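You operate a simulated robot arm through the tools that you are given. There is no shell and no other tool.

You are at the controls of a simulated robot arm. One attempt, no reset.

JOB
Re-zero the length gauge with the tall setting block from the table drawer.
Fine: shut the drawer again; close the jaw on the block and press the zero key. Where these are worked on the way, their far stop is far enough and under half their travel is too little: table drawer.

Only the result counts: the job must be done as asked and must still hold three seconds after the hand-in. Knocking over, shifting, dropping, spilling or breaking anything else fails it.

ROBOT AND FRAMES
A 7-joint arm with a two-finger parallel gripper, fixed in place. Base frame: the origin is on the floor under the middle of its stand, x ahead of it, y to its left, z up; the work surface is at about z = 860. Lengths are in mm, angles in degrees, forces in N, time in s.
It reaches about 1372 mm from its shoulder. Its first joint turns from -149.0 to 149.0 degrees. Payload 3.43 kg.
The TCP is the grasp point between the finger pads, 30 mm short of the fingertips. In the tool frame z runs along the fingers and y along their closing line. The gripper opens to 94 mm. The fingers are 28 mm wide and 10 mm thick; the gripper's body (50 by 96 mm) begins 55 mm behind the TCP.
Orientation is that of the tool frame in the base frame, as [roll, pitch, yaw] about the fixed x, y, z axes, in that order (R = Rz(yaw) Ry(pitch) Rx(roll)). With the fingers straight down and closing along the base's y, the tool's x points along the base's -x, its y along +y and its z along -z.

CONTROLS
- The arm moves only by the tool jog_arm. Its argument "plan" is a list of rows, each an object of numbers (a shift or turn left out is 0, a gripper value left out holds the last): "x", "y", "z": the shift along the tool's x, y, z in units of 150 mm (1.0 is 150 mm); "rx", "ry", "rz": the turn, a rotation vector about the tool's x, y, z in units of 90 degrees (1.0 is 90 degrees); "claw": the gripper command, from -1 (shut) to 1 (fully open), values between in proportion. In form: [{"x": .., "y": .., "z": .., "rx": .., "ry": .., "rz": .., "claw": ..}, ...]. A call has 1 to 20 rows; each row is the pose to reach, as a shift and turn from the pose commanded when the call began, along the tool's axes at that moment. A call with a number of a shift or a turn outside -1 to 1 is refused whole. Each row takes 0.2 s and may step no farther than 50 mm and 8.6 degrees from the row before; otherwise, or with a gripper value out of range, the whole call is refused. A pose out of reach is approached as far as the arm can. The call stops where the force on the tool passes 40 N (or 10 N more than at its start, if that is more) or the arm is blocked; 0.2 s more then pass. Each finger travels about 45 mm/s and halts on what it meets, pressing with about 43 N; the grip force reading is that of the motor and also rises with nothing between the fingers. The clock runs only during rows and for 0.2 s after the last one: add rows that repeat a pose to give the fingers time. It gives the time, the measured TCP pose, the force on the tool (base axes), the opening and the grip force at its end, in the units of the frame above (readings bear some noise), with the torque about the TCP (base axes, N m) and any sound that the robot's microphone picked up, and new pictures: "pictures" is both (left out), scene, wrist or none.
- Cameras (640 x 400 px; columns grow to the right, rows downward): "scene" is fixed at [399.4, -500.7, 1423]; the picture's right is [0.85, -0.53, 0.00], its down [-0.23, -0.37, -0.90] and it looks along [0.47, 0.76, -0.44] (base axes); focal length 330 px, centre (320, 200). "wrist" rides on the gripper at [76, 14, -102] in the tool frame; the picture's right is [-0.18, 0.98, 0.00], its down [-0.75, -0.14, -0.64] and it looks along [-0.63, -0.12, 0.77] (tool axes); focal length 243 px, centre (320, 200). There is no depth. A picture from a camera that has moved, and an enlarged one, comes with that camera's place and axes in the base frame and with its lens.
- zoom(camera, box): a new picture of the part [left, top, right, bottom] of that camera's present view, enlarged. The clock stands still meanwhile.
- sign_off(): hands the job in; it is judged then, once.

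Nothing tells you positions but the pictures and the camera data. Unless the task says otherwise, let go and move clear before handing in.

The tools are called as a command line: name --argument value ..., lists and objects as JSON in quotes. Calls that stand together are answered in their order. jog_arm: Moves the arm, as the interface text tells. Its arguments: {"type":"object","properties":{"plan":{"type":"array"},"pictures":{"type":"string","enum":["both","scene","wrist","none"]}},"required":["plan"]} The other tools are called the same way: zoom (camera, box) takes an enlarged picture of a part of a camera's view; sign_off () hands the job in.

At the start:

```text
time: 0.0
eef_pos: [773.7, 614.1, 1194.6]
tcp_rot: [180.0, 0.0, 180.0]
contact_force: [1.0, 0.5, 0.6]
wrist_torque: [0.03, 0.0, 0.0]
finger_gap: 93.8
finger_force: 0.2
```

scene: 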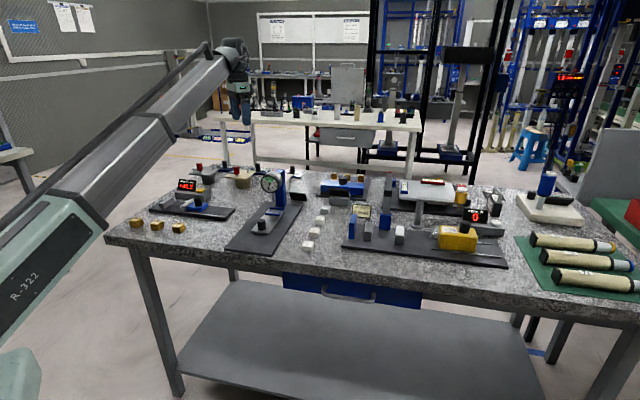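
wrist: 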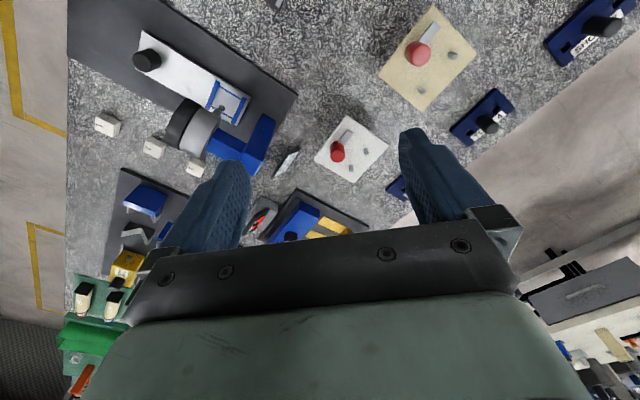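

I see a workbench with several gauges and a blue table drawer under the front edge. First I zoom in to identify the length gauge, the drawer and the keys.

zoom --camera "scene" --box '[100, 150, 320, 290]'

zoom --camera "scene" --box '[300, 150, 520, 290]'

zoom --camera "scene" --box '[480, 150, 640, 310]'

zoom --camera "wrist" --box '[60, 0, 380, 200]'

zoom --camera "wrist" --box '[60, 140, 380, 360]'

```text
2.86 times, centred on (210, 220) of scene
camera zoom: at [399.4, -500.7, 1423.0], right [0.85, -0.53, 0.0], down [-0.23, -0.37, -0.9], along [0.47, 0.76, -0.44], focal length 943 px, centre (634, 143)
```

zoom: 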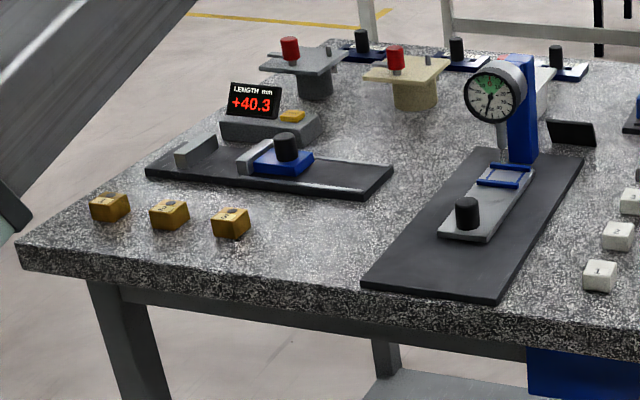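

```text
2.86 times, centred on (410, 220) of scene
camera zoom: at [399.4, -500.7, 1423.0], right [0.85, -0.53, 0.0], down [-0.23, -0.37, -0.9], along [0.47, 0.76, -0.44], focal length 943 px, centre (63, 143)
```

zoom: 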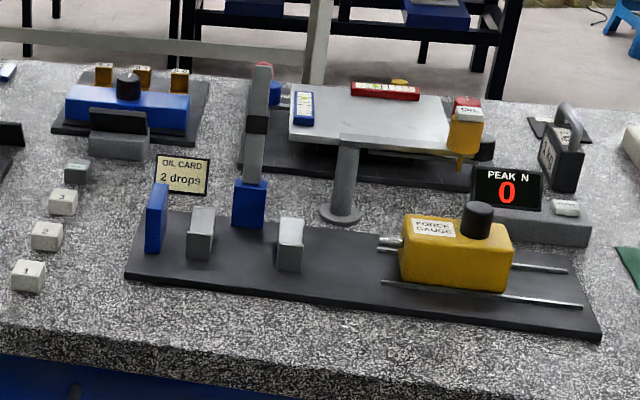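

```text
2.50 times, centred on (560, 230) of scene
camera zoom: at [399.4, -500.7, 1423.0], right [0.85, -0.53, 0.0], down [-0.23, -0.37, -0.9], along [0.47, 0.76, -0.44], focal length 825 px, centre (-280, 125)
```

zoom: 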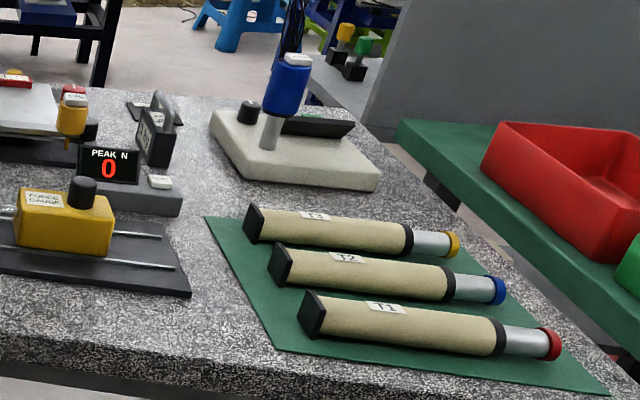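

```text
2.00 times, centred on (220, 100) of wrist
camera zoom: at [697.8, 629.0, 1295.3], right [0.18, 0.98, 0.0], down [0.75, -0.14, 0.64], along [0.63, -0.12, -0.77], focal length 485 px, centre (520, 400)
```

zoom: 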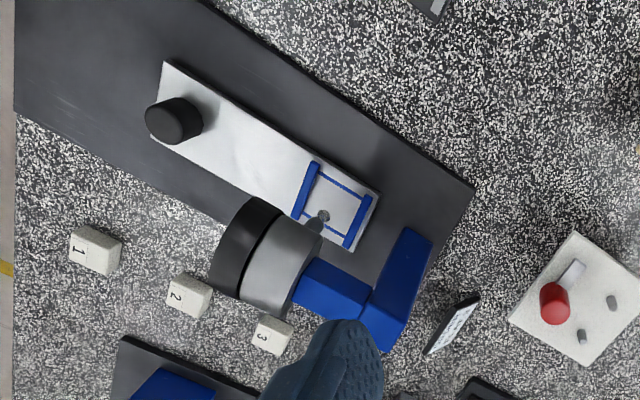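

```text
1.82 times, centred on (220, 250) of wrist
camera zoom: at [697.8, 629.0, 1295.3], right [0.18, 0.98, 0.0], down [0.75, -0.14, 0.64], along [0.63, -0.12, -0.77], focal length 441 px, centre (502, 109)
```

zoom: 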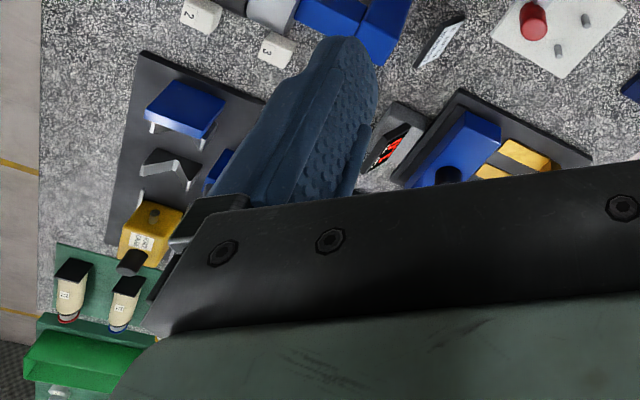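

I take the LENGTH gauge (display +40.3, orange key) to be at the left end of the table, and the blue drawer under the front edge, with the table set at about 45° to the base. Next I look closer at the drawer and gauge.

zoom --camera "scene" --box '[270, 255, 440, 330]'

zoom --camera "scene" --box '[120, 160, 240, 240]'

zoom --camera "scene" --box '[280, 160, 400, 240]'

zoom --camera "wrist" --box '[230, 170, 390, 270]'

```text
3.76 times, centred on (355, 292) of scene
camera zoom: at [399.4, -500.7, 1423.0], right [0.85, -0.53, 0.0], down [-0.23, -0.37, -0.9], along [0.47, 0.76, -0.44], focal length 1243 px, centre (188, -148)
```

zoom: 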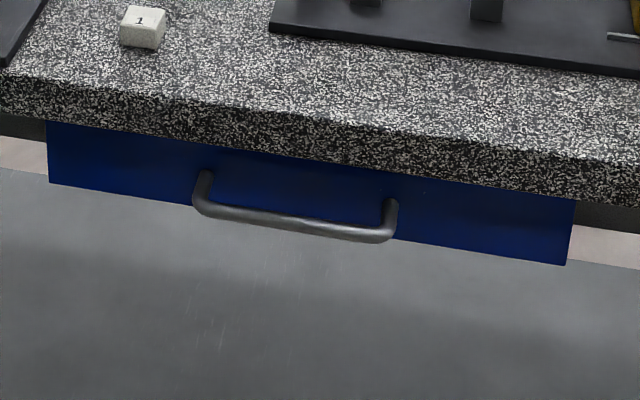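

```text
5.00 times, centred on (180, 200) of scene
camera zoom: at [399.4, -500.7, 1423.0], right [0.85, -0.53, 0.0], down [-0.23, -0.37, -0.9], along [0.47, 0.76, -0.44], focal length 1651 px, centre (1020, 200)
```

zoom: 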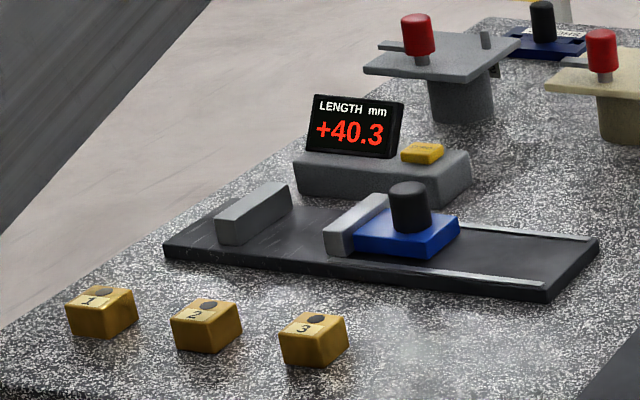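

```text
5.00 times, centred on (340, 200) of scene
camera zoom: at [399.4, -500.7, 1423.0], right [0.85, -0.53, 0.0], down [-0.23, -0.37, -0.9], along [0.47, 0.76, -0.44], focal length 1651 px, centre (220, 200)
```

zoom: 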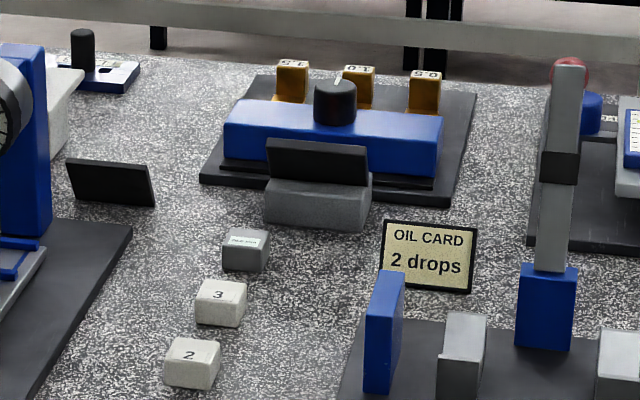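

```text
4.00 times, centred on (310, 220) of wrist
camera zoom: at [697.8, 629.0, 1295.3], right [0.18, 0.98, 0.0], down [0.75, -0.14, 0.64], along [0.63, -0.12, -0.77], focal length 970 px, centre (360, 120)
```

zoom: 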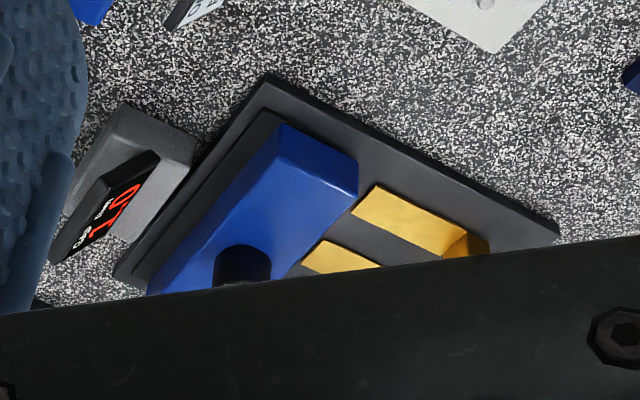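

The drawer has a horizontal bar handle facing along (-0.7,-0.7). I now turn the gripper to line up with the table (yaw -135) and move over the length gauge for a look at it.

jog_arm --plan '[{"x": 0.16, "rz": -0.08}, {"x": 0.33, "rz": -0.16}, {"x": 0.5, "rz": -0.25}, {"x": 0.66, "rz": -0.33}, {"x": 0.83, "rz": -0.42}, {"x": 1.0, "rz": -0.5}, {"x": 1.0, "rz": -0.5}]' --pictures "wrist"

```text
time: 1.4
eef_pos: [635.5, 613.4, 1194.1]
tcp_rot: [179.9, 0.6, -138.3]
contact_force: [0.5, 0.5, -0.5]
wrist_torque: [-0.02, -0.01, -0.01]
finger_gap: 93.9
finger_force: 0.0
stopped in row 6: the force on the tool passed its limit at 66 N (the readings are from after the stop); the commanded pose is now the measured one
camera wrist: at [569.3, 573.8, 1294.2], right [-0.52, 0.86, 0.0], down [0.65, 0.39, 0.65], along [0.56, 0.34, -0.76], focal length 243 px, centre (320, 200)
```

wrist: 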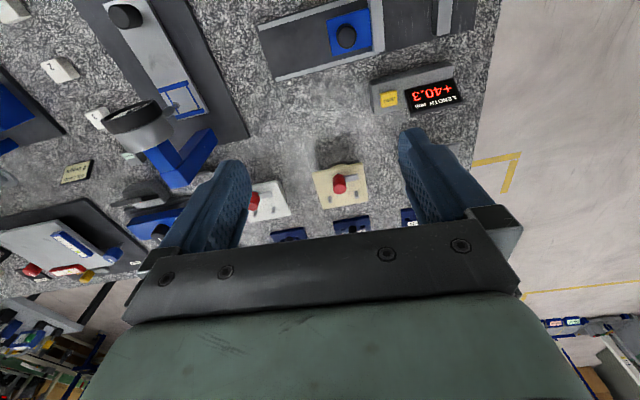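

The stop was only the motion's own jolt in free air. I go on more gently over the front of the gauge and a little lower.

jog_arm --plan '[{"x": 0.05, "y": 0.02, "z": 0.04, "rz": -0.01}, {"x": 0.15, "y": 0.05, "z": 0.12, "rz": -0.02}, {"x": 0.27, "y": 0.08, "z": 0.2, "rz": -0.037}, {"x": 0.4, "y": 0.1, "z": 0.3, "rz": -0.037}, {"x": 0.53, "y": 0.13, "z": 0.4, "rz": -0.037}, {"x": 0.65, "y": 0.17, "z": 0.5, "rz": -0.037}, {"x": 0.75, "y": 0.2, "z": 0.57, "rz": -0.037}, {"x": 0.8, "y": 0.2, "z": 0.6, "rz": -0.037}, {"x": 0.8, "y": 0.2, "z": 0.6, "rz": -0.037}]' --pictures "wrist"

```text
time: 3.4
eef_pos: [528.0, 558.0, 1102.9]
tcp_rot: [-179.9, 0.6, -134.9]
contact_force: [1.4, -0.6, -0.2]
wrist_torque: [0.01, 0.02, 0.01]
finger_gap: 93.6
finger_force: 0.1
camera wrist: at [464.0, 513.5, 1203.0], right [-0.57, 0.82, 0.0], down [0.63, 0.43, 0.65], along [0.53, 0.37, -0.76], focal length 243 px, centre (320, 200)
```

wrist: 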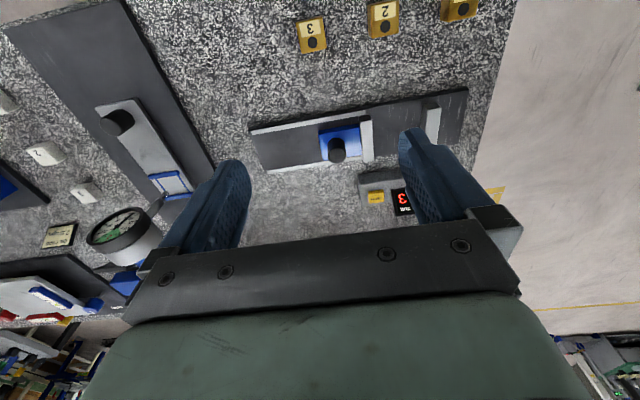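

The gauge lies right under the fingers' view. I enlarge it to measure the jaws, knob and key.

zoom --camera "wrist" --box '[240, 70, 480, 220]'

```text
2.67 times, centred on (360, 145) of wrist
camera zoom: at [464.0, 513.5, 1203.0], right [-0.57, 0.82, 0.0], down [0.63, 0.43, 0.65], along [0.53, 0.37, -0.76], focal length 647 px, centre (213, 347)
```

zoom: 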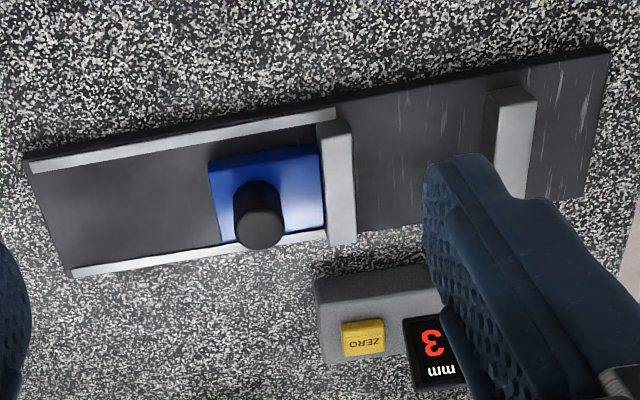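

jog_arm --plan '[{"x": -0.05, "y": 0.06, "z": 0.06}, {"x": -0.12, "y": 0.16, "z": 0.16}, {"x": -0.2, "y": 0.28, "z": 0.28}, {"x": -0.28, "y": 0.4, "z": 0.4}, {"x": -0.35, "y": 0.5, "z": 0.5}, {"x": -0.4, "y": 0.57, "z": 0.57}, {"x": -0.4, "y": 0.6, "z": 0.6}, {"x": -0.4, "y": 0.6, "z": 0.6}]' --pictures "wrist"

```text
time: 5.2
eef_pos: [507.6, 663.3, 1013.4]
tcp_rot: [-180.0, 0.6, -135.1]
contact_force: [0.4, -0.1, -0.1]
wrist_torque: [0.03, 0.01, -0.01]
finger_gap: 93.9
finger_force: 0.1
camera wrist: at [443.8, 619.1, 1114.4], right [-0.57, 0.82, 0.0], down [0.63, 0.43, 0.65], along [0.53, 0.37, -0.76], focal length 243 px, centre (320, 200)
```

wrist: 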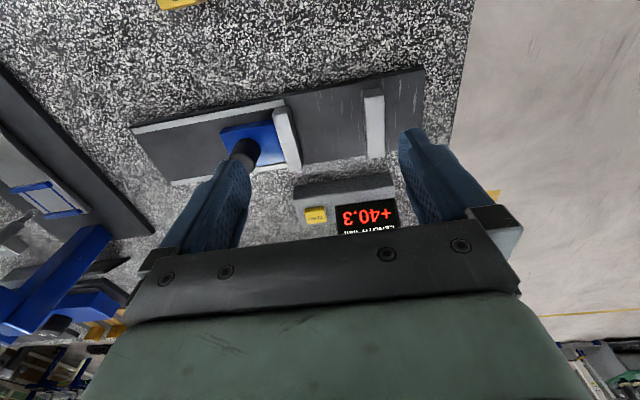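

zoom --camera "wrist" --box '[210, 70, 410, 195]'

zoom --camera "wrist" --box '[260, 150, 420, 250]'

zoom --camera "scene" --box '[140, 165, 250, 235]'

```text
3.20 times, centred on (310, 132) of wrist
camera zoom: at [443.8, 619.1, 1114.4], right [-0.57, 0.82, 0.0], down [0.63, 0.43, 0.65], along [0.53, 0.37, -0.76], focal length 776 px, centre (352, 416)
```

zoom: 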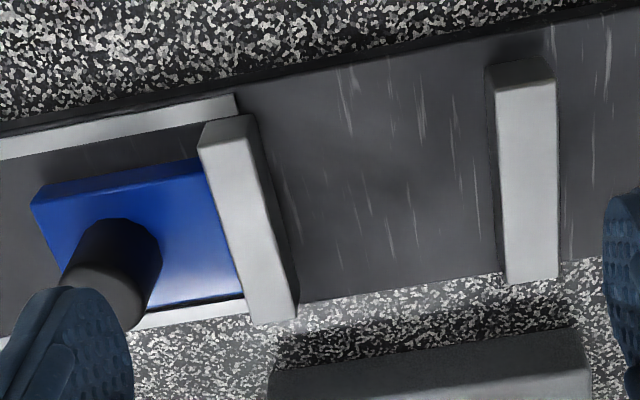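

```text
4.00 times, centred on (340, 200) of wrist
camera zoom: at [443.8, 619.1, 1114.4], right [-0.57, 0.82, 0.0], down [0.63, 0.43, 0.65], along [0.53, 0.37, -0.76], focal length 970 px, centre (240, 200)
```

zoom: 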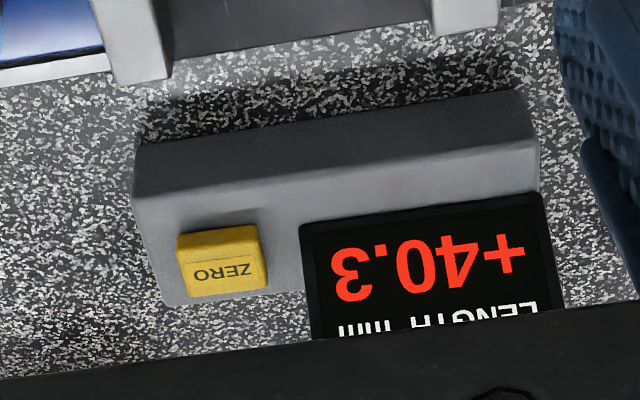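

```text
5.71 times, centred on (195, 200) of scene
camera zoom: at [399.4, -500.7, 1423.0], right [0.85, -0.53, 0.0], down [-0.23, -0.37, -0.9], along [0.47, 0.76, -0.44], focal length 1887 px, centre (1034, 200)
```

zoom: 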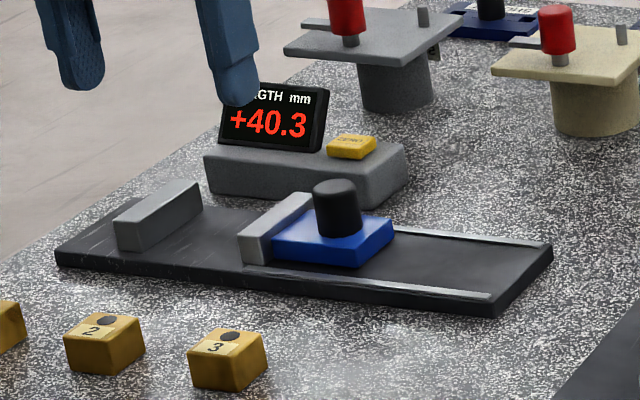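

The jaws stand about 72 mm apart, the knob is near (588, 629, 913) and the ZERO key near (624, 736, 891). Now I travel towards the drawer handle, turning the gripper so that its fingers close along the pull direction.

jog_arm --plan '[{"x": 0.02, "y": -0.02, "z": -0.02, "rz": 0.01}, {"x": 0.07, "y": -0.07, "z": -0.06, "rz": 0.03}, {"x": 0.15, "y": -0.15, "z": -0.1, "rz": 0.07}, {"x": 0.24, "y": -0.24, "z": -0.15, "rz": 0.12}, {"x": 0.33, "y": -0.33, "z": -0.2, "rz": 0.165}, {"x": 0.42, "y": -0.42, "z": -0.25, "rz": 0.21}, {"x": 0.51, "y": -0.51, "z": -0.25, "rz": 0.255}, {"x": 0.6, "y": -0.6, "z": -0.25, "rz": 0.3}, {"x": 0.69, "y": -0.69, "z": -0.25, "rz": 0.345}, {"x": 0.78, "y": -0.78, "z": -0.25, "rz": 0.39}, {"x": 0.86, "y": -0.86, "z": -0.25, "rz": 0.43}, {"x": 0.93, "y": -0.93, "z": -0.25, "rz": 0.465}, {"x": 0.98, "y": -0.98, "z": -0.25, "rz": 0.49}, {"x": 1.0, "y": -1.0, "z": -0.25, "rz": 0.5}]' --pictures "none"

```text
time: 8.2
eef_pos: [506.4, 452.4, 1049.3]
tcp_rot: [179.6, 0.4, -180.0]
contact_force: [-0.1, -0.7, -0.2]
wrist_torque: [0.01, 0.02, 0.03]
finger_gap: 93.9
finger_force: 0.0
```

jog_arm --plan '[{"x": -0.02, "y": -0.02}, {"x": -0.07, "y": -0.07}, {"x": -0.15, "y": -0.15}, {"x": -0.25, "y": -0.25}, {"x": -0.35, "y": -0.35}, {"x": -0.45, "y": -0.45}, {"x": -0.55, "y": -0.55}, {"x": -0.65, "y": -0.65}, {"x": -0.75, "y": -0.75}, {"x": -0.85, "y": -0.85}, {"x": -0.93, "y": -0.93}, {"x": -0.98, "y": -0.98}, {"x": -1.0, "y": -1.0}]' --pictures "none"

jog_arm --plan '[{"x": -0.02, "y": -0.02}, {"x": -0.07, "y": -0.07}, {"x": -0.15, "y": -0.15}, {"x": -0.25, "y": -0.25}, {"x": -0.35, "y": -0.35}, {"x": -0.45, "y": -0.45}, {"x": -0.55, "y": -0.55}, {"x": -0.65, "y": -0.65}, {"x": -0.75, "y": -0.75}, {"x": -0.85, "y": -0.85}, {"x": -0.93, "y": -0.93}, {"x": -0.98, "y": -0.98}, {"x": -1.0, "y": -1.0}]' --pictures "both"

```text
time: 11.0
eef_pos: [655.3, 303.3, 1049.2]
tcp_rot: [179.6, 0.4, -179.8]
contact_force: [-0.3, -0.5, 0.6]
wrist_torque: [0.03, -0.02, 0.01]
finger_gap: 93.9
finger_force: 0.0
```

```text
time: 13.8
eef_pos: [805.7, 153.2, 1048.1]
tcp_rot: [179.5, 0.4, 179.9]
contact_force: [-0.6, 0.5, -0.4]
wrist_torque: [0.01, 0.0, 0.03]
finger_gap: 93.8
finger_force: 0.1
camera wrist: at [730.0, 166.3, 1149.6], right [0.18, 0.98, 0.01], down [0.75, -0.15, 0.65], along [0.64, -0.11, -0.76], focal length 243 px, centre (320, 200)
```

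scene: 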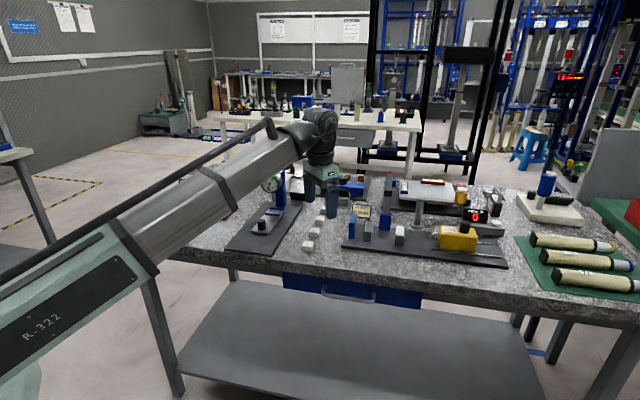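
wrist: 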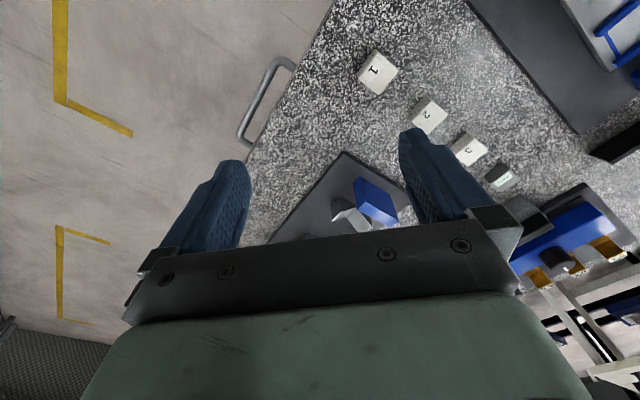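

The handle bar is about 25 mm in front of the table edge, at z≈780. I move over it, turning so one finger can drop in behind the bar.

jog_arm --plan '[{"y": -0.03, "rz": 0.02}, {"y": -0.1, "rz": 0.05}, {"y": -0.2, "rz": 0.09}, {"y": -0.3, "rz": 0.13}, {"y": -0.4, "rz": 0.18}, {"y": -0.5, "rz": 0.23}, {"y": -0.6, "z": 0.04, "rz": 0.28}, {"y": -0.68, "z": 0.1, "rz": 0.33}, {"y": -0.75, "z": 0.18, "rz": 0.38}, {"y": -0.8, "z": 0.28, "rz": 0.42}, {"y": -0.84, "z": 0.4, "rz": 0.46}, {"x": -0.01, "y": -0.86, "z": 0.52, "rz": 0.485}, {"x": -0.017, "y": -0.866, "z": 0.63, "rz": 0.5}, {"x": -0.017, "y": -0.866, "z": 0.7, "rz": 0.5}, {"x": -0.017, "y": -0.866, "z": 0.75, "rz": 0.5}, {"x": -0.017, "y": -0.866, "z": 0.77, "rz": 0.5}]' --pictures "both"

```text
time: 17.2
eef_pos: [810.0, 24.3, 932.1]
tcp_rot: [179.4, -0.1, 135.0]
contact_force: [0.0, 0.1, -0.5]
wrist_torque: [0.02, 0.02, 0.02]
finger_gap: 93.9
finger_force: 0.1
camera wrist: at [765.6, 86.7, 1033.6], right [0.82, 0.57, 0.01], down [0.43, -0.64, 0.64], along [0.37, -0.52, -0.77], focal length 243 px, centre (320, 200)
```

scene: 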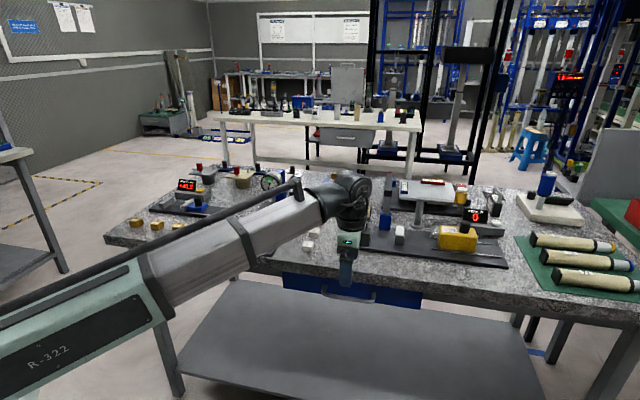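
wrist: 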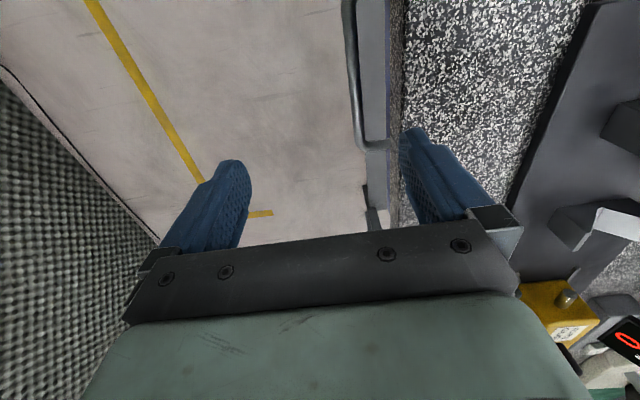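

zoom --camera "wrist" --box '[290, 0, 450, 160]'

```text
2.50 times, centred on (370, 80) of wrist
camera zoom: at [765.6, 86.7, 1033.6], right [0.82, 0.57, 0.01], down [0.43, -0.64, 0.64], along [0.37, -0.52, -0.77], focal length 606 px, centre (195, 500)
```

zoom: 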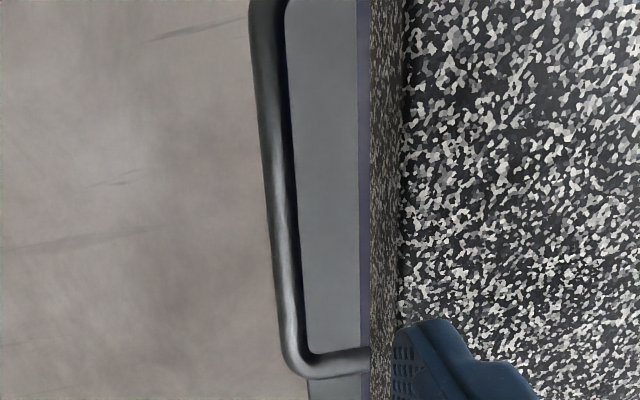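

The bar centre is at e2≈625 and the table edge at 651, so the rear finger fits between them. I descend with the rear finger behind the bar.

jog_arm --plan '[{"y": -0.02, "z": 0.04}, {"y": -0.02, "z": 0.12}, {"y": -0.02, "z": 0.22}, {"y": -0.02, "z": 0.32}, {"y": -0.02, "z": 0.42}, {"y": -0.02, "z": 0.52}, {"y": -0.02, "z": 0.6}, {"y": -0.02, "z": 0.67}, {"y": -0.02, "z": 0.74}, {"y": -0.02, "z": 0.8}, {"y": -0.02, "z": 0.86}, {"y": -0.02, "z": 0.9}, {"y": -0.02, "z": 0.92}, {"y": -0.02, "z": 0.92}]' --pictures "both"

```text
time: 20.2
eef_pos: [807.7, 22.3, 793.7]
tcp_rot: [179.3, 0.0, 134.9]
contact_force: [-0.1, -0.7, -0.5]
wrist_torque: [-0.01, -0.02, -0.01]
finger_gap: 94.1
finger_force: 0.0
camera wrist: at [763.5, 86.0, 895.9], right [0.82, 0.57, 0.01], down [0.43, -0.64, 0.64], along [0.37, -0.52, -0.77], focal length 243 px, centre (320, 200)
```

scene: 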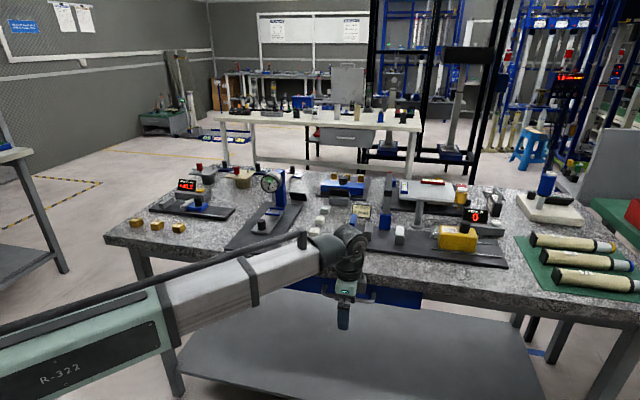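
wrist: 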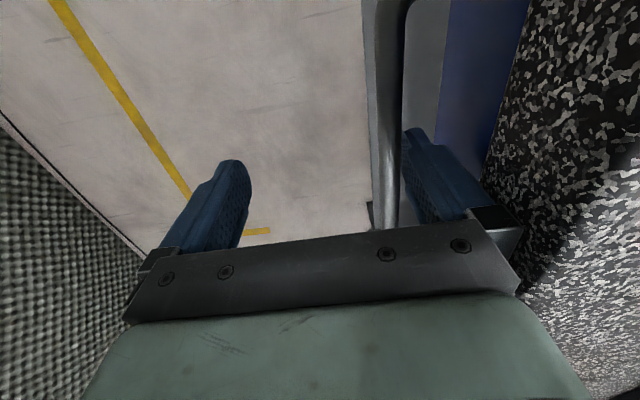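

The rear finger sits behind the bar without contact. I pull the drawer out along -e2.

jog_arm --plan '[{"y": -0.02}, {"y": -0.05}, {"y": -0.09}, {"y": -0.14}, {"y": -0.2}, {"y": -0.26}, {"y": -0.32}, {"y": -0.38}, {"y": -0.44}, {"y": -0.5}, {"y": -0.56}, {"y": -0.62}, {"y": -0.68}, {"y": -0.74}, {"y": -0.8}, {"y": -0.86}, {"y": -0.92}, {"y": -0.97}, {"y": -1.0}, {"y": -1.0}]' --pictures "both"

```text
time: 24.4
eef_pos: [702.9, -84.9, 792.8]
tcp_rot: [179.3, 0.0, 134.9]
contact_force: [1.0, -0.3, 0.7]
wrist_torque: [-0.01, 0.0, 0.03]
finger_gap: 93.8
finger_force: 0.2
camera wrist: at [658.3, -20.9, 894.6], right [0.82, 0.57, 0.01], down [0.43, -0.64, 0.64], along [0.37, -0.52, -0.77], focal length 243 px, centre (320, 200)
```

scene: 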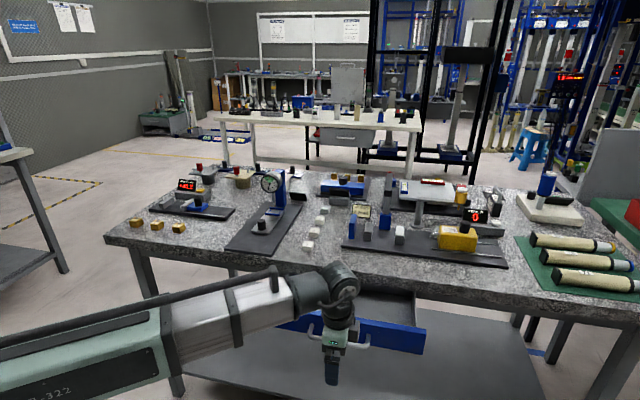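
wrist: 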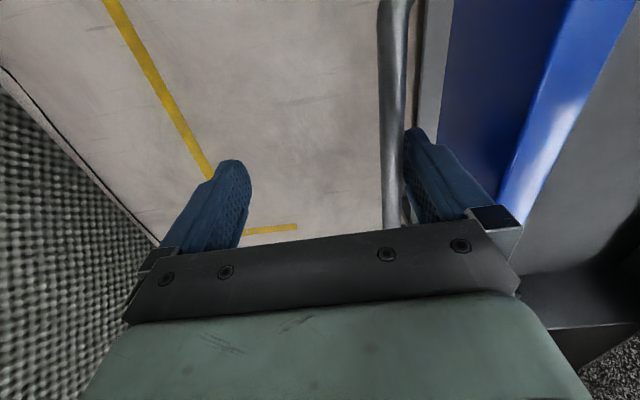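

The drawer follows. I keep pulling towards its far stop.

jog_arm --plan '[{"y": -0.02}, {"y": -0.05}, {"y": -0.09}, {"y": -0.14}, {"y": -0.19}, {"y": -0.24}, {"y": -0.29}, {"y": -0.34}, {"y": -0.39}, {"y": -0.44}, {"y": -0.49}, {"y": -0.54}, {"y": -0.59}, {"y": -0.64}, {"y": -0.69}, {"y": -0.74}, {"y": -0.79}, {"y": -0.84}, {"y": -0.88}, {"y": -0.9}]' --pictures "both"

```text
time: 28.0
eef_pos: [623.8, -163.7, 790.1]
tcp_rot: [178.4, -0.1, 135.4]
contact_force: [6.7, 11.6, -3.2]
wrist_torque: [-0.07, 0.0, 0.27]
finger_gap: 93.8
finger_force: 0.0
stopped in row 18: the force on the tool passed its limit at 49 N (the readings are from after the stop); the commanded pose is now the measured one
camera wrist: at [578.1, -101.3, 893.3], right [0.82, 0.57, 0.03], down [0.43, -0.64, 0.64], along [0.38, -0.51, -0.77], focal length 243 px, centre (320, 200)
```

scene: 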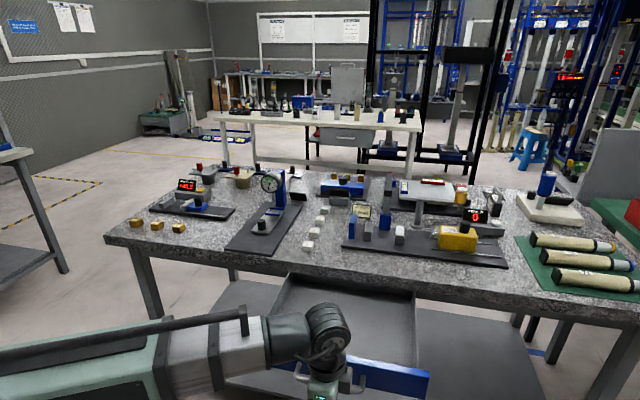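
wrist: 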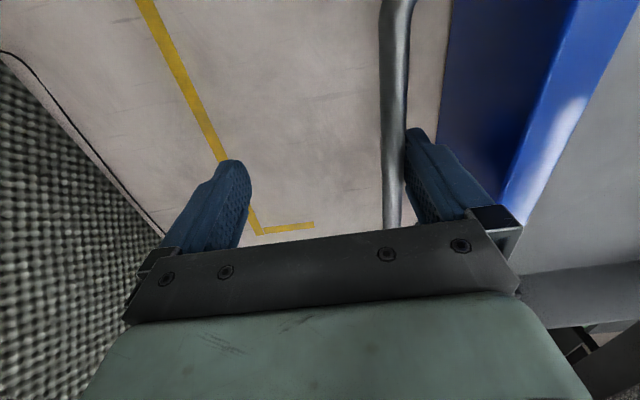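

The drawer has reached its stop (opened about 260 mm). I ease off the bar, lift clear and look into the drawer.

jog_arm --plan '[{"y": 0.02}, {"y": 0.04}, {"y": 0.04, "z": -0.04}, {"y": 0.04, "z": -0.12}, {"y": 0.04, "z": -0.24}, {"y": 0.04, "z": -0.38}, {"y": 0.04, "z": -0.52}, {"y": 0.04, "z": -0.66}, {"y": 0.04, "z": -0.8}, {"y": 0.04, "z": -0.92}, {"y": 0.04, "z": -1.0}, {"y": 0.1, "z": -1.0}, {"y": 0.2, "z": -1.0}, {"y": 0.32, "z": -1.0}, {"y": 0.44, "z": -1.0}, {"y": 0.56, "z": -1.0}, {"y": 0.66, "z": -1.0}, {"y": 0.74, "z": -1.0}, {"y": 0.8, "z": -1.0}, {"y": 0.8, "z": -1.0}]' --pictures "both"

```text
time: 32.2
eef_pos: [705.6, -81.1, 941.4]
tcp_rot: [178.5, -0.1, 135.3]
contact_force: [-0.3, 0.4, -0.4]
wrist_torque: [-0.01, -0.03, 0.03]
finger_gap: 94.3
finger_force: 0.1
camera wrist: at [660.0, -19.1, 1044.7], right [0.82, 0.57, 0.02], down [0.43, -0.64, 0.64], along [0.38, -0.51, -0.77], focal length 243 px, centre (320, 200)
```

scene: 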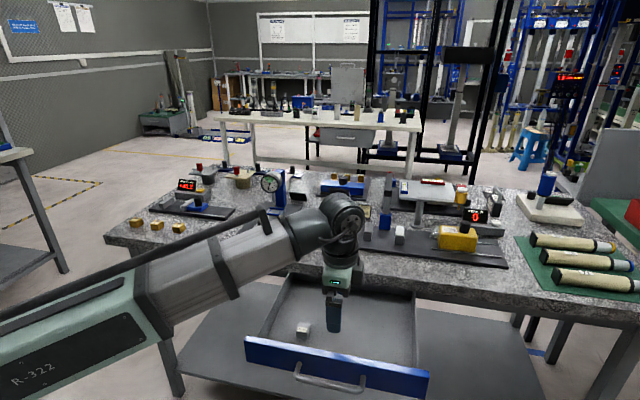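
wrist: 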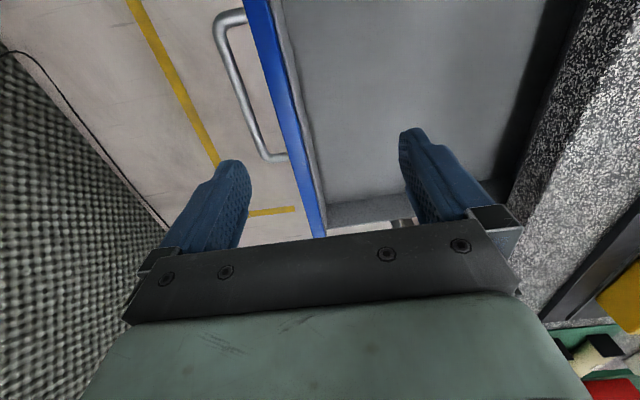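

zoom --camera "scene" --box '[240, 260, 440, 400]'

zoom --camera "scene" --box '[280, 305, 330, 345]'

```text
2.86 times, centred on (340, 330) of scene
camera zoom: at [399.4, -500.7, 1423.0], right [0.85, -0.53, 0.0], down [-0.23, -0.37, -0.9], along [0.47, 0.76, -0.44], focal length 943 px, centre (263, -171)
```

zoom: 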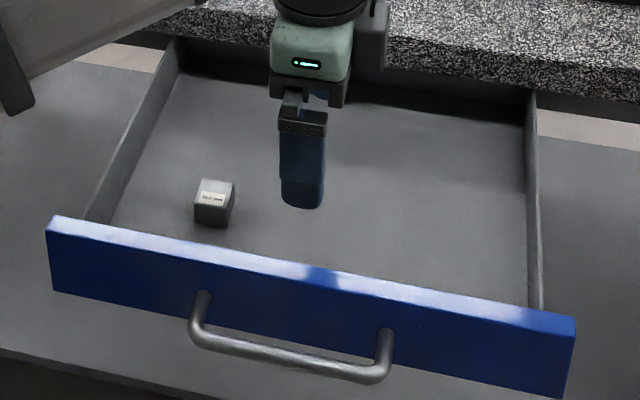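

```text
10.00 times, centred on (305, 325) of scene
camera zoom: at [399.4, -500.7, 1423.0], right [0.85, -0.53, 0.0], down [-0.23, -0.37, -0.9], along [0.47, 0.76, -0.44], focal length 3302 px, centre (470, -1050)
```

zoom: 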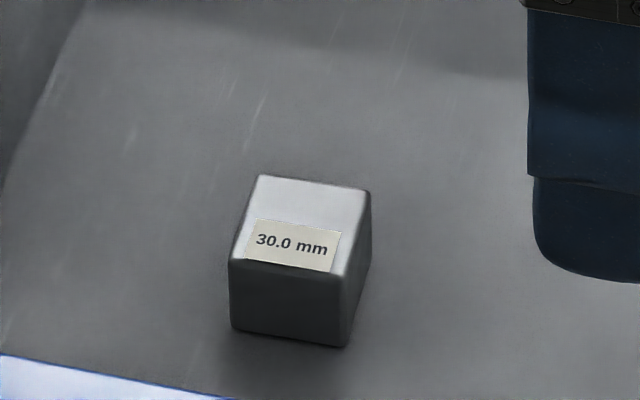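

A block labelled "30.0 mm" lies in the drawer's left part; others may be hidden behind the hand or under the tabletop. I move the arm back to see the whole drawer.

zoom --camera "scene" --box '[310, 175, 370, 225]'

jog_arm --plan '[{"x": 0.03, "z": -0.02}, {"x": 0.1, "y": -0.03, "z": -0.06}, {"x": 0.2, "y": -0.06, "z": -0.12}, {"x": 0.32, "y": -0.09, "z": -0.2}, {"x": 0.44, "y": -0.12, "z": -0.28}, {"x": 0.56, "y": -0.15, "z": -0.36}, {"x": 0.68, "y": -0.18, "z": -0.44}, {"x": 0.8, "y": -0.2, "z": -0.52}, {"x": 0.9, "y": -0.2, "z": -0.58}, {"x": 0.97, "y": -0.2, "z": -0.6}, {"x": 1.0, "y": -0.2, "z": -0.6}]' --pictures "both"

```text
8.00 times, centred on (340, 200) of scene
camera zoom: at [399.4, -500.7, 1423.0], right [0.85, -0.53, 0.0], down [-0.23, -0.37, -0.9], along [0.47, 0.76, -0.44], focal length 2641 px, centre (160, 200)
```

zoom: 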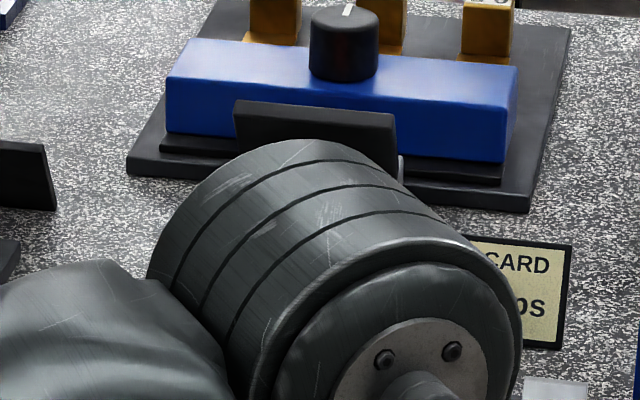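

```text
time: 34.6
eef_pos: [576.5, 1.5, 1033.0]
tcp_rot: [178.5, -0.2, 135.4]
contact_force: [0.7, -0.3, 1.1]
wrist_torque: [0.0, 0.0, 0.03]
finger_gap: 94.0
finger_force: 0.1
camera wrist: at [530.1, 62.9, 1135.1], right [0.82, 0.57, 0.02], down [0.43, -0.64, 0.64], along [0.38, -0.51, -0.77], focal length 243 px, centre (320, 200)
```

scene: 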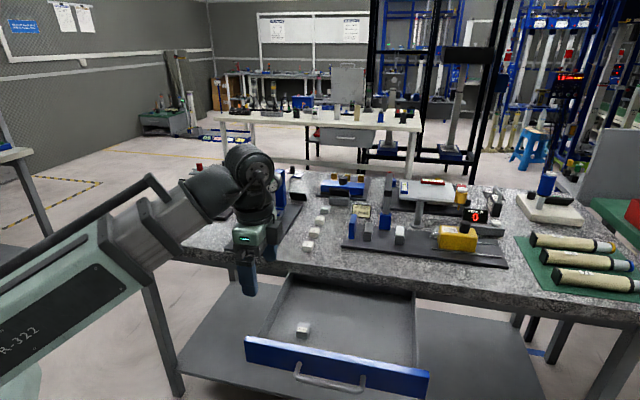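
wrist: 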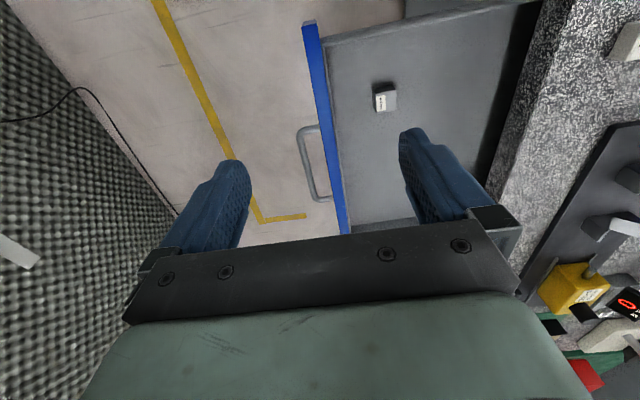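

zoom --camera "scene" --box '[310, 180, 370, 230]'

zoom --camera "scene" --box '[240, 260, 440, 400]'

zoom --camera "wrist" --box '[340, 60, 440, 130]'

```text
8.00 times, centred on (340, 205) of scene
camera zoom: at [399.4, -500.7, 1423.0], right [0.85, -0.53, 0.0], down [-0.23, -0.37, -0.9], along [0.47, 0.76, -0.44], focal length 2641 px, centre (160, 160)
```

zoom: 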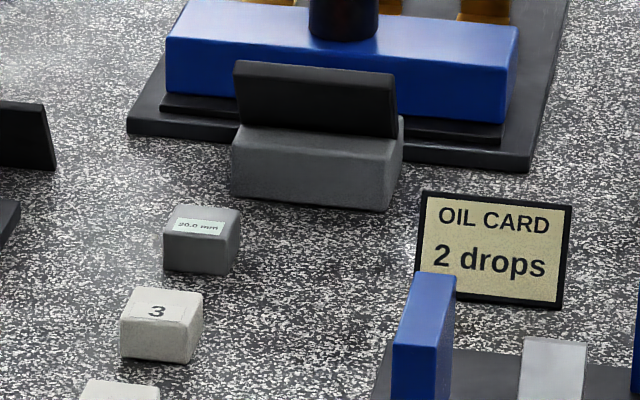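

```text
2.86 times, centred on (340, 330) of scene
camera zoom: at [399.4, -500.7, 1423.0], right [0.85, -0.53, 0.0], down [-0.23, -0.37, -0.9], along [0.47, 0.76, -0.44], focal length 943 px, centre (263, -171)
```

zoom: 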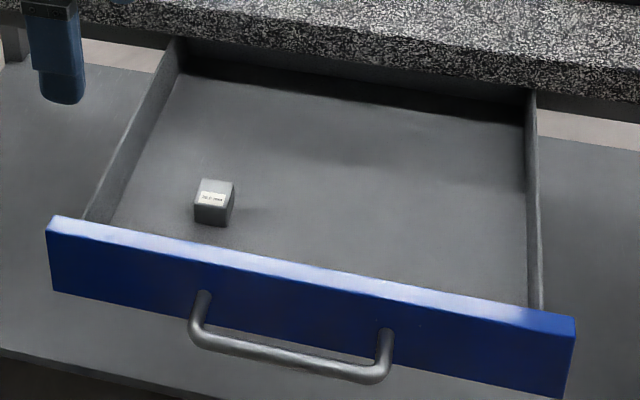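

```text
5.71 times, centred on (390, 95) of wrist
camera zoom: at [530.1, 62.9, 1135.1], right [0.82, 0.57, 0.02], down [0.43, -0.64, 0.64], along [0.38, -0.51, -0.77], focal length 1386 px, centre (-80, 800)
```

zoom: 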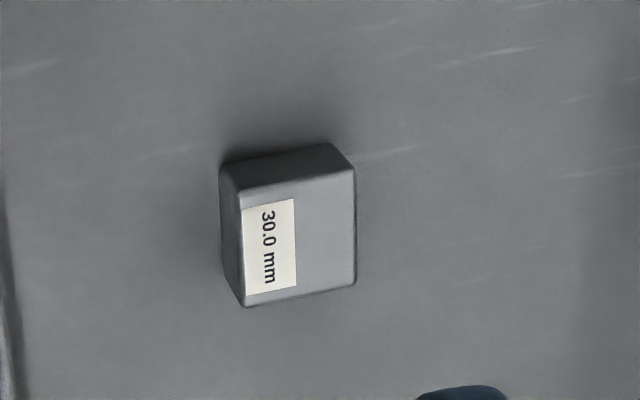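

The drawer holds only this one 30.0 mm block (a 20.0 mm one stands on the table). I compare the two blocks' proportions to learn which side is the gauged one.

zoom --camera "scene" --box '[316, 198, 348, 218]'

zoom --camera "scene" --box '[288, 316, 320, 344]'

zoom --camera "wrist" --box '[365, 75, 405, 120]'

```text
16.00 times, centred on (332, 208) of scene
camera zoom: at [399.4, -500.7, 1423.0], right [0.85, -0.53, 0.0], down [-0.23, -0.37, -0.9], along [0.47, 0.76, -0.44], focal length 5282 px, centre (128, 72)
```

zoom: 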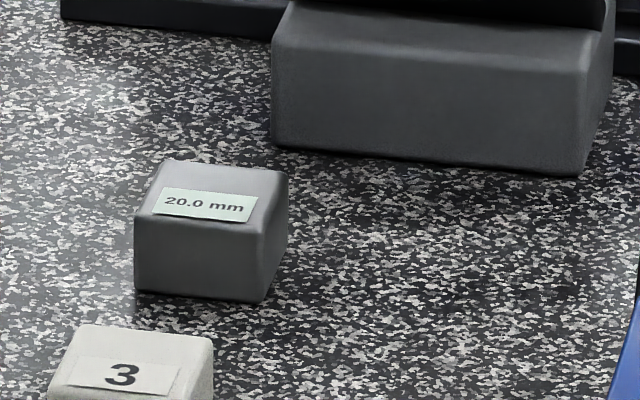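

```text
14.29 times, centred on (304, 330) of scene
camera zoom: at [399.4, -500.7, 1423.0], right [0.85, -0.53, 0.0], down [-0.23, -0.37, -0.9], along [0.47, 0.76, -0.44], focal length 4717 px, centre (549, -1657)
```

zoom: 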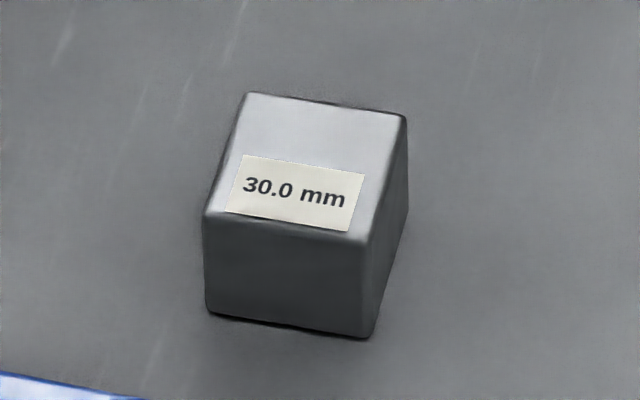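

```text
8.89 times, centred on (385, 98) of wrist
camera zoom: at [530.1, 62.9, 1135.1], right [0.82, 0.57, 0.02], down [0.43, -0.64, 0.64], along [0.38, -0.51, -0.77], focal length 2157 px, centre (-258, 1111)
```

zoom: 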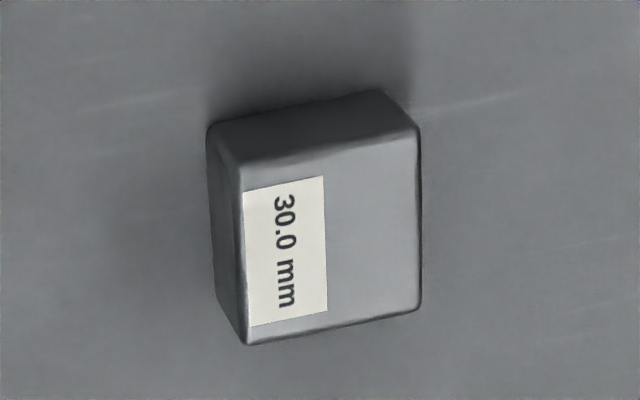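

Only the 30.0 mm block is in the drawer, near (682, 30), top at about z=774. I level the gripper and come in above it for a close look before grasping along e2.

jog_arm --plan '[{"x": -0.02, "y": 0.03, "z": 0.03, "rx": 0.003}, {"x": -0.06, "y": 0.1, "z": 0.1, "rx": 0.007, "rz": 0.002}, {"x": -0.12, "y": 0.2, "z": 0.2, "rx": 0.012, "rz": 0.004}, {"x": -0.18, "y": 0.3, "z": 0.32, "rx": 0.0167, "rz": 0.0044}, {"x": -0.24, "y": 0.4, "z": 0.44, "rx": 0.0167, "rz": 0.0044}, {"x": -0.3, "y": 0.5, "z": 0.56, "rx": 0.0167, "rz": 0.0044}, {"x": -0.34, "y": 0.58, "z": 0.66, "rx": 0.0167, "rz": 0.0044}, {"x": -0.36, "y": 0.62, "z": 0.74, "rx": 0.0167, "rz": 0.0044}, {"x": -0.36, "y": 0.627, "z": 0.8, "rx": 0.0167, "rz": 0.0044}, {"x": -0.36, "y": 0.627, "z": 0.82, "rx": 0.0167, "rz": 0.0044}, {"x": -0.36, "y": 0.627, "z": 0.82, "rx": 0.0167, "rz": 0.0044}]' --pictures "wrist"

```text
time: 37.0
eef_pos: [683.2, 31.3, 913.2]
tcp_rot: [179.9, -0.1, 134.9]
contact_force: [0.1, -0.3, -0.3]
wrist_torque: [0.0, 0.03, -0.02]
finger_gap: 94.0
finger_force: 0.1
camera wrist: at [640.0, 96.2, 1014.6], right [0.83, 0.56, 0.0], down [0.43, -0.63, 0.64], along [0.36, -0.53, -0.77], focal length 243 px, centre (320, 200)
```

wrist: 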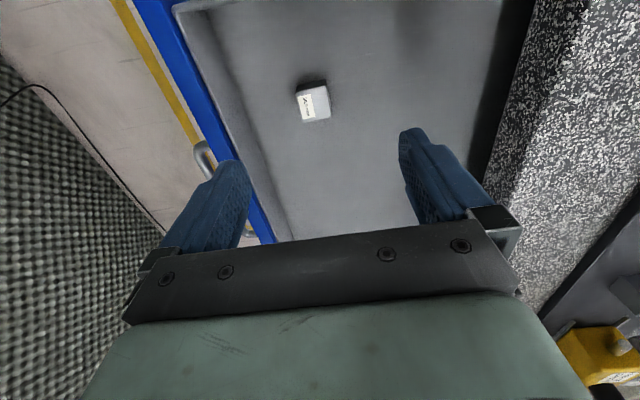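

zoom --camera "wrist" --box '[275, 65, 355, 130]'

```text
6.15 times, centred on (315, 98) of wrist
camera zoom: at [640.0, 96.2, 1014.6], right [0.83, 0.56, 0.0], down [0.43, -0.63, 0.64], along [0.36, -0.53, -0.77], focal length 1493 px, centre (351, 831)
```

zoom: 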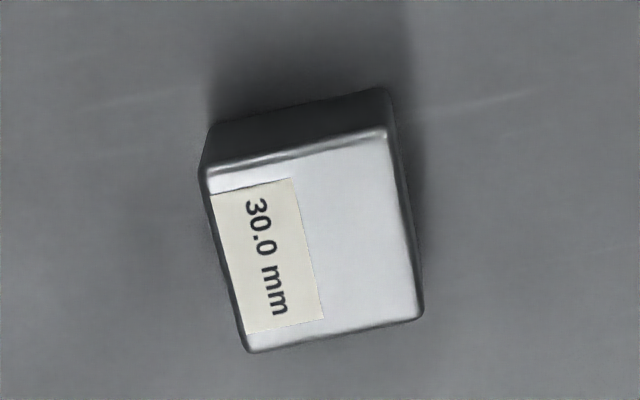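

I descend around the block, staying a few mm above the drawer floor.

jog_arm --plan '[{"x": -0.01, "y": -0.023, "z": 0.03}, {"x": -0.01, "y": -0.023, "z": 0.1}, {"x": -0.01, "y": -0.023, "z": 0.2}, {"x": -0.01, "y": -0.023, "z": 0.3}, {"x": -0.01, "y": -0.023, "z": 0.4}, {"x": -0.01, "y": -0.023, "z": 0.5}, {"x": -0.01, "y": -0.023, "z": 0.58}, {"x": -0.01, "y": -0.023, "z": 0.65}, {"x": -0.01, "y": -0.023, "z": 0.7}, {"x": -0.01, "y": -0.023, "z": 0.74}, {"x": -0.01, "y": -0.023, "z": 0.77}, {"x": -0.01, "y": -0.023, "z": 0.79}, {"x": -0.01, "y": -0.023, "z": 0.8}, {"x": -0.01, "y": -0.023, "z": 0.8}]' --pictures "both"

```text
time: 40.0
eef_pos: [680.5, 28.3, 793.9]
tcp_rot: [180.0, 0.0, 134.9]
contact_force: [0.1, 0.1, 0.4]
wrist_torque: [0.03, 0.01, 0.03]
finger_gap: 94.0
finger_force: 0.0
camera wrist: at [637.4, 93.2, 895.0], right [0.83, 0.56, 0.0], down [0.43, -0.63, 0.64], along [0.36, -0.53, -0.77], focal length 243 px, centre (320, 200)
```

scene: 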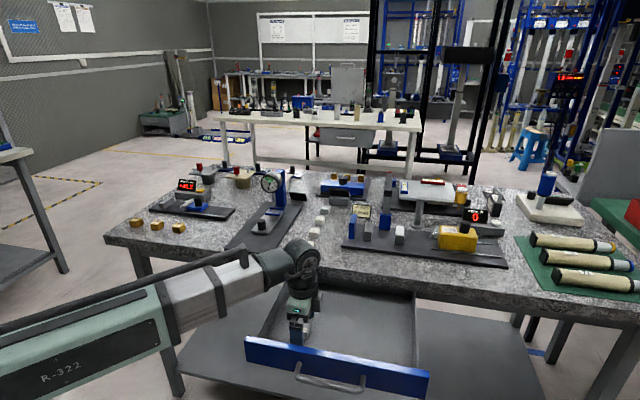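
wrist: 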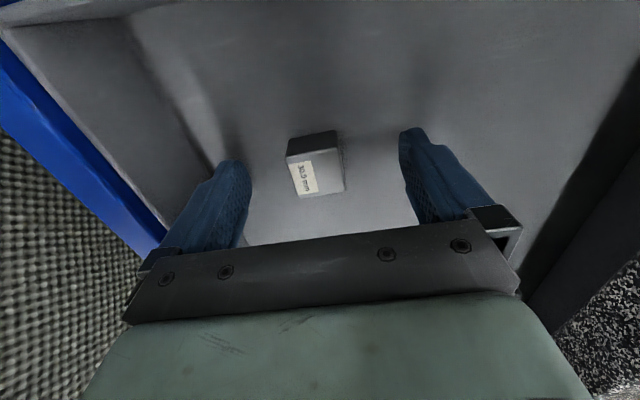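

zoom --camera "wrist" --box '[270, 115, 370, 205]'

```text
4.44 times, centred on (320, 160) of wrist
camera zoom: at [637.4, 93.2, 895.0], right [0.83, 0.56, 0.0], down [0.43, -0.63, 0.64], along [0.36, -0.53, -0.77], focal length 1078 px, centre (320, 378)
```

zoom: 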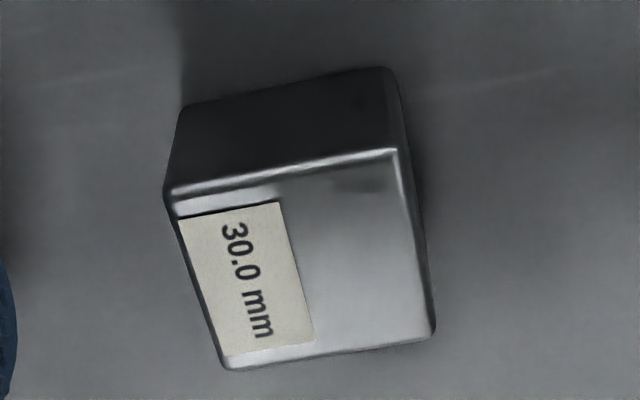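

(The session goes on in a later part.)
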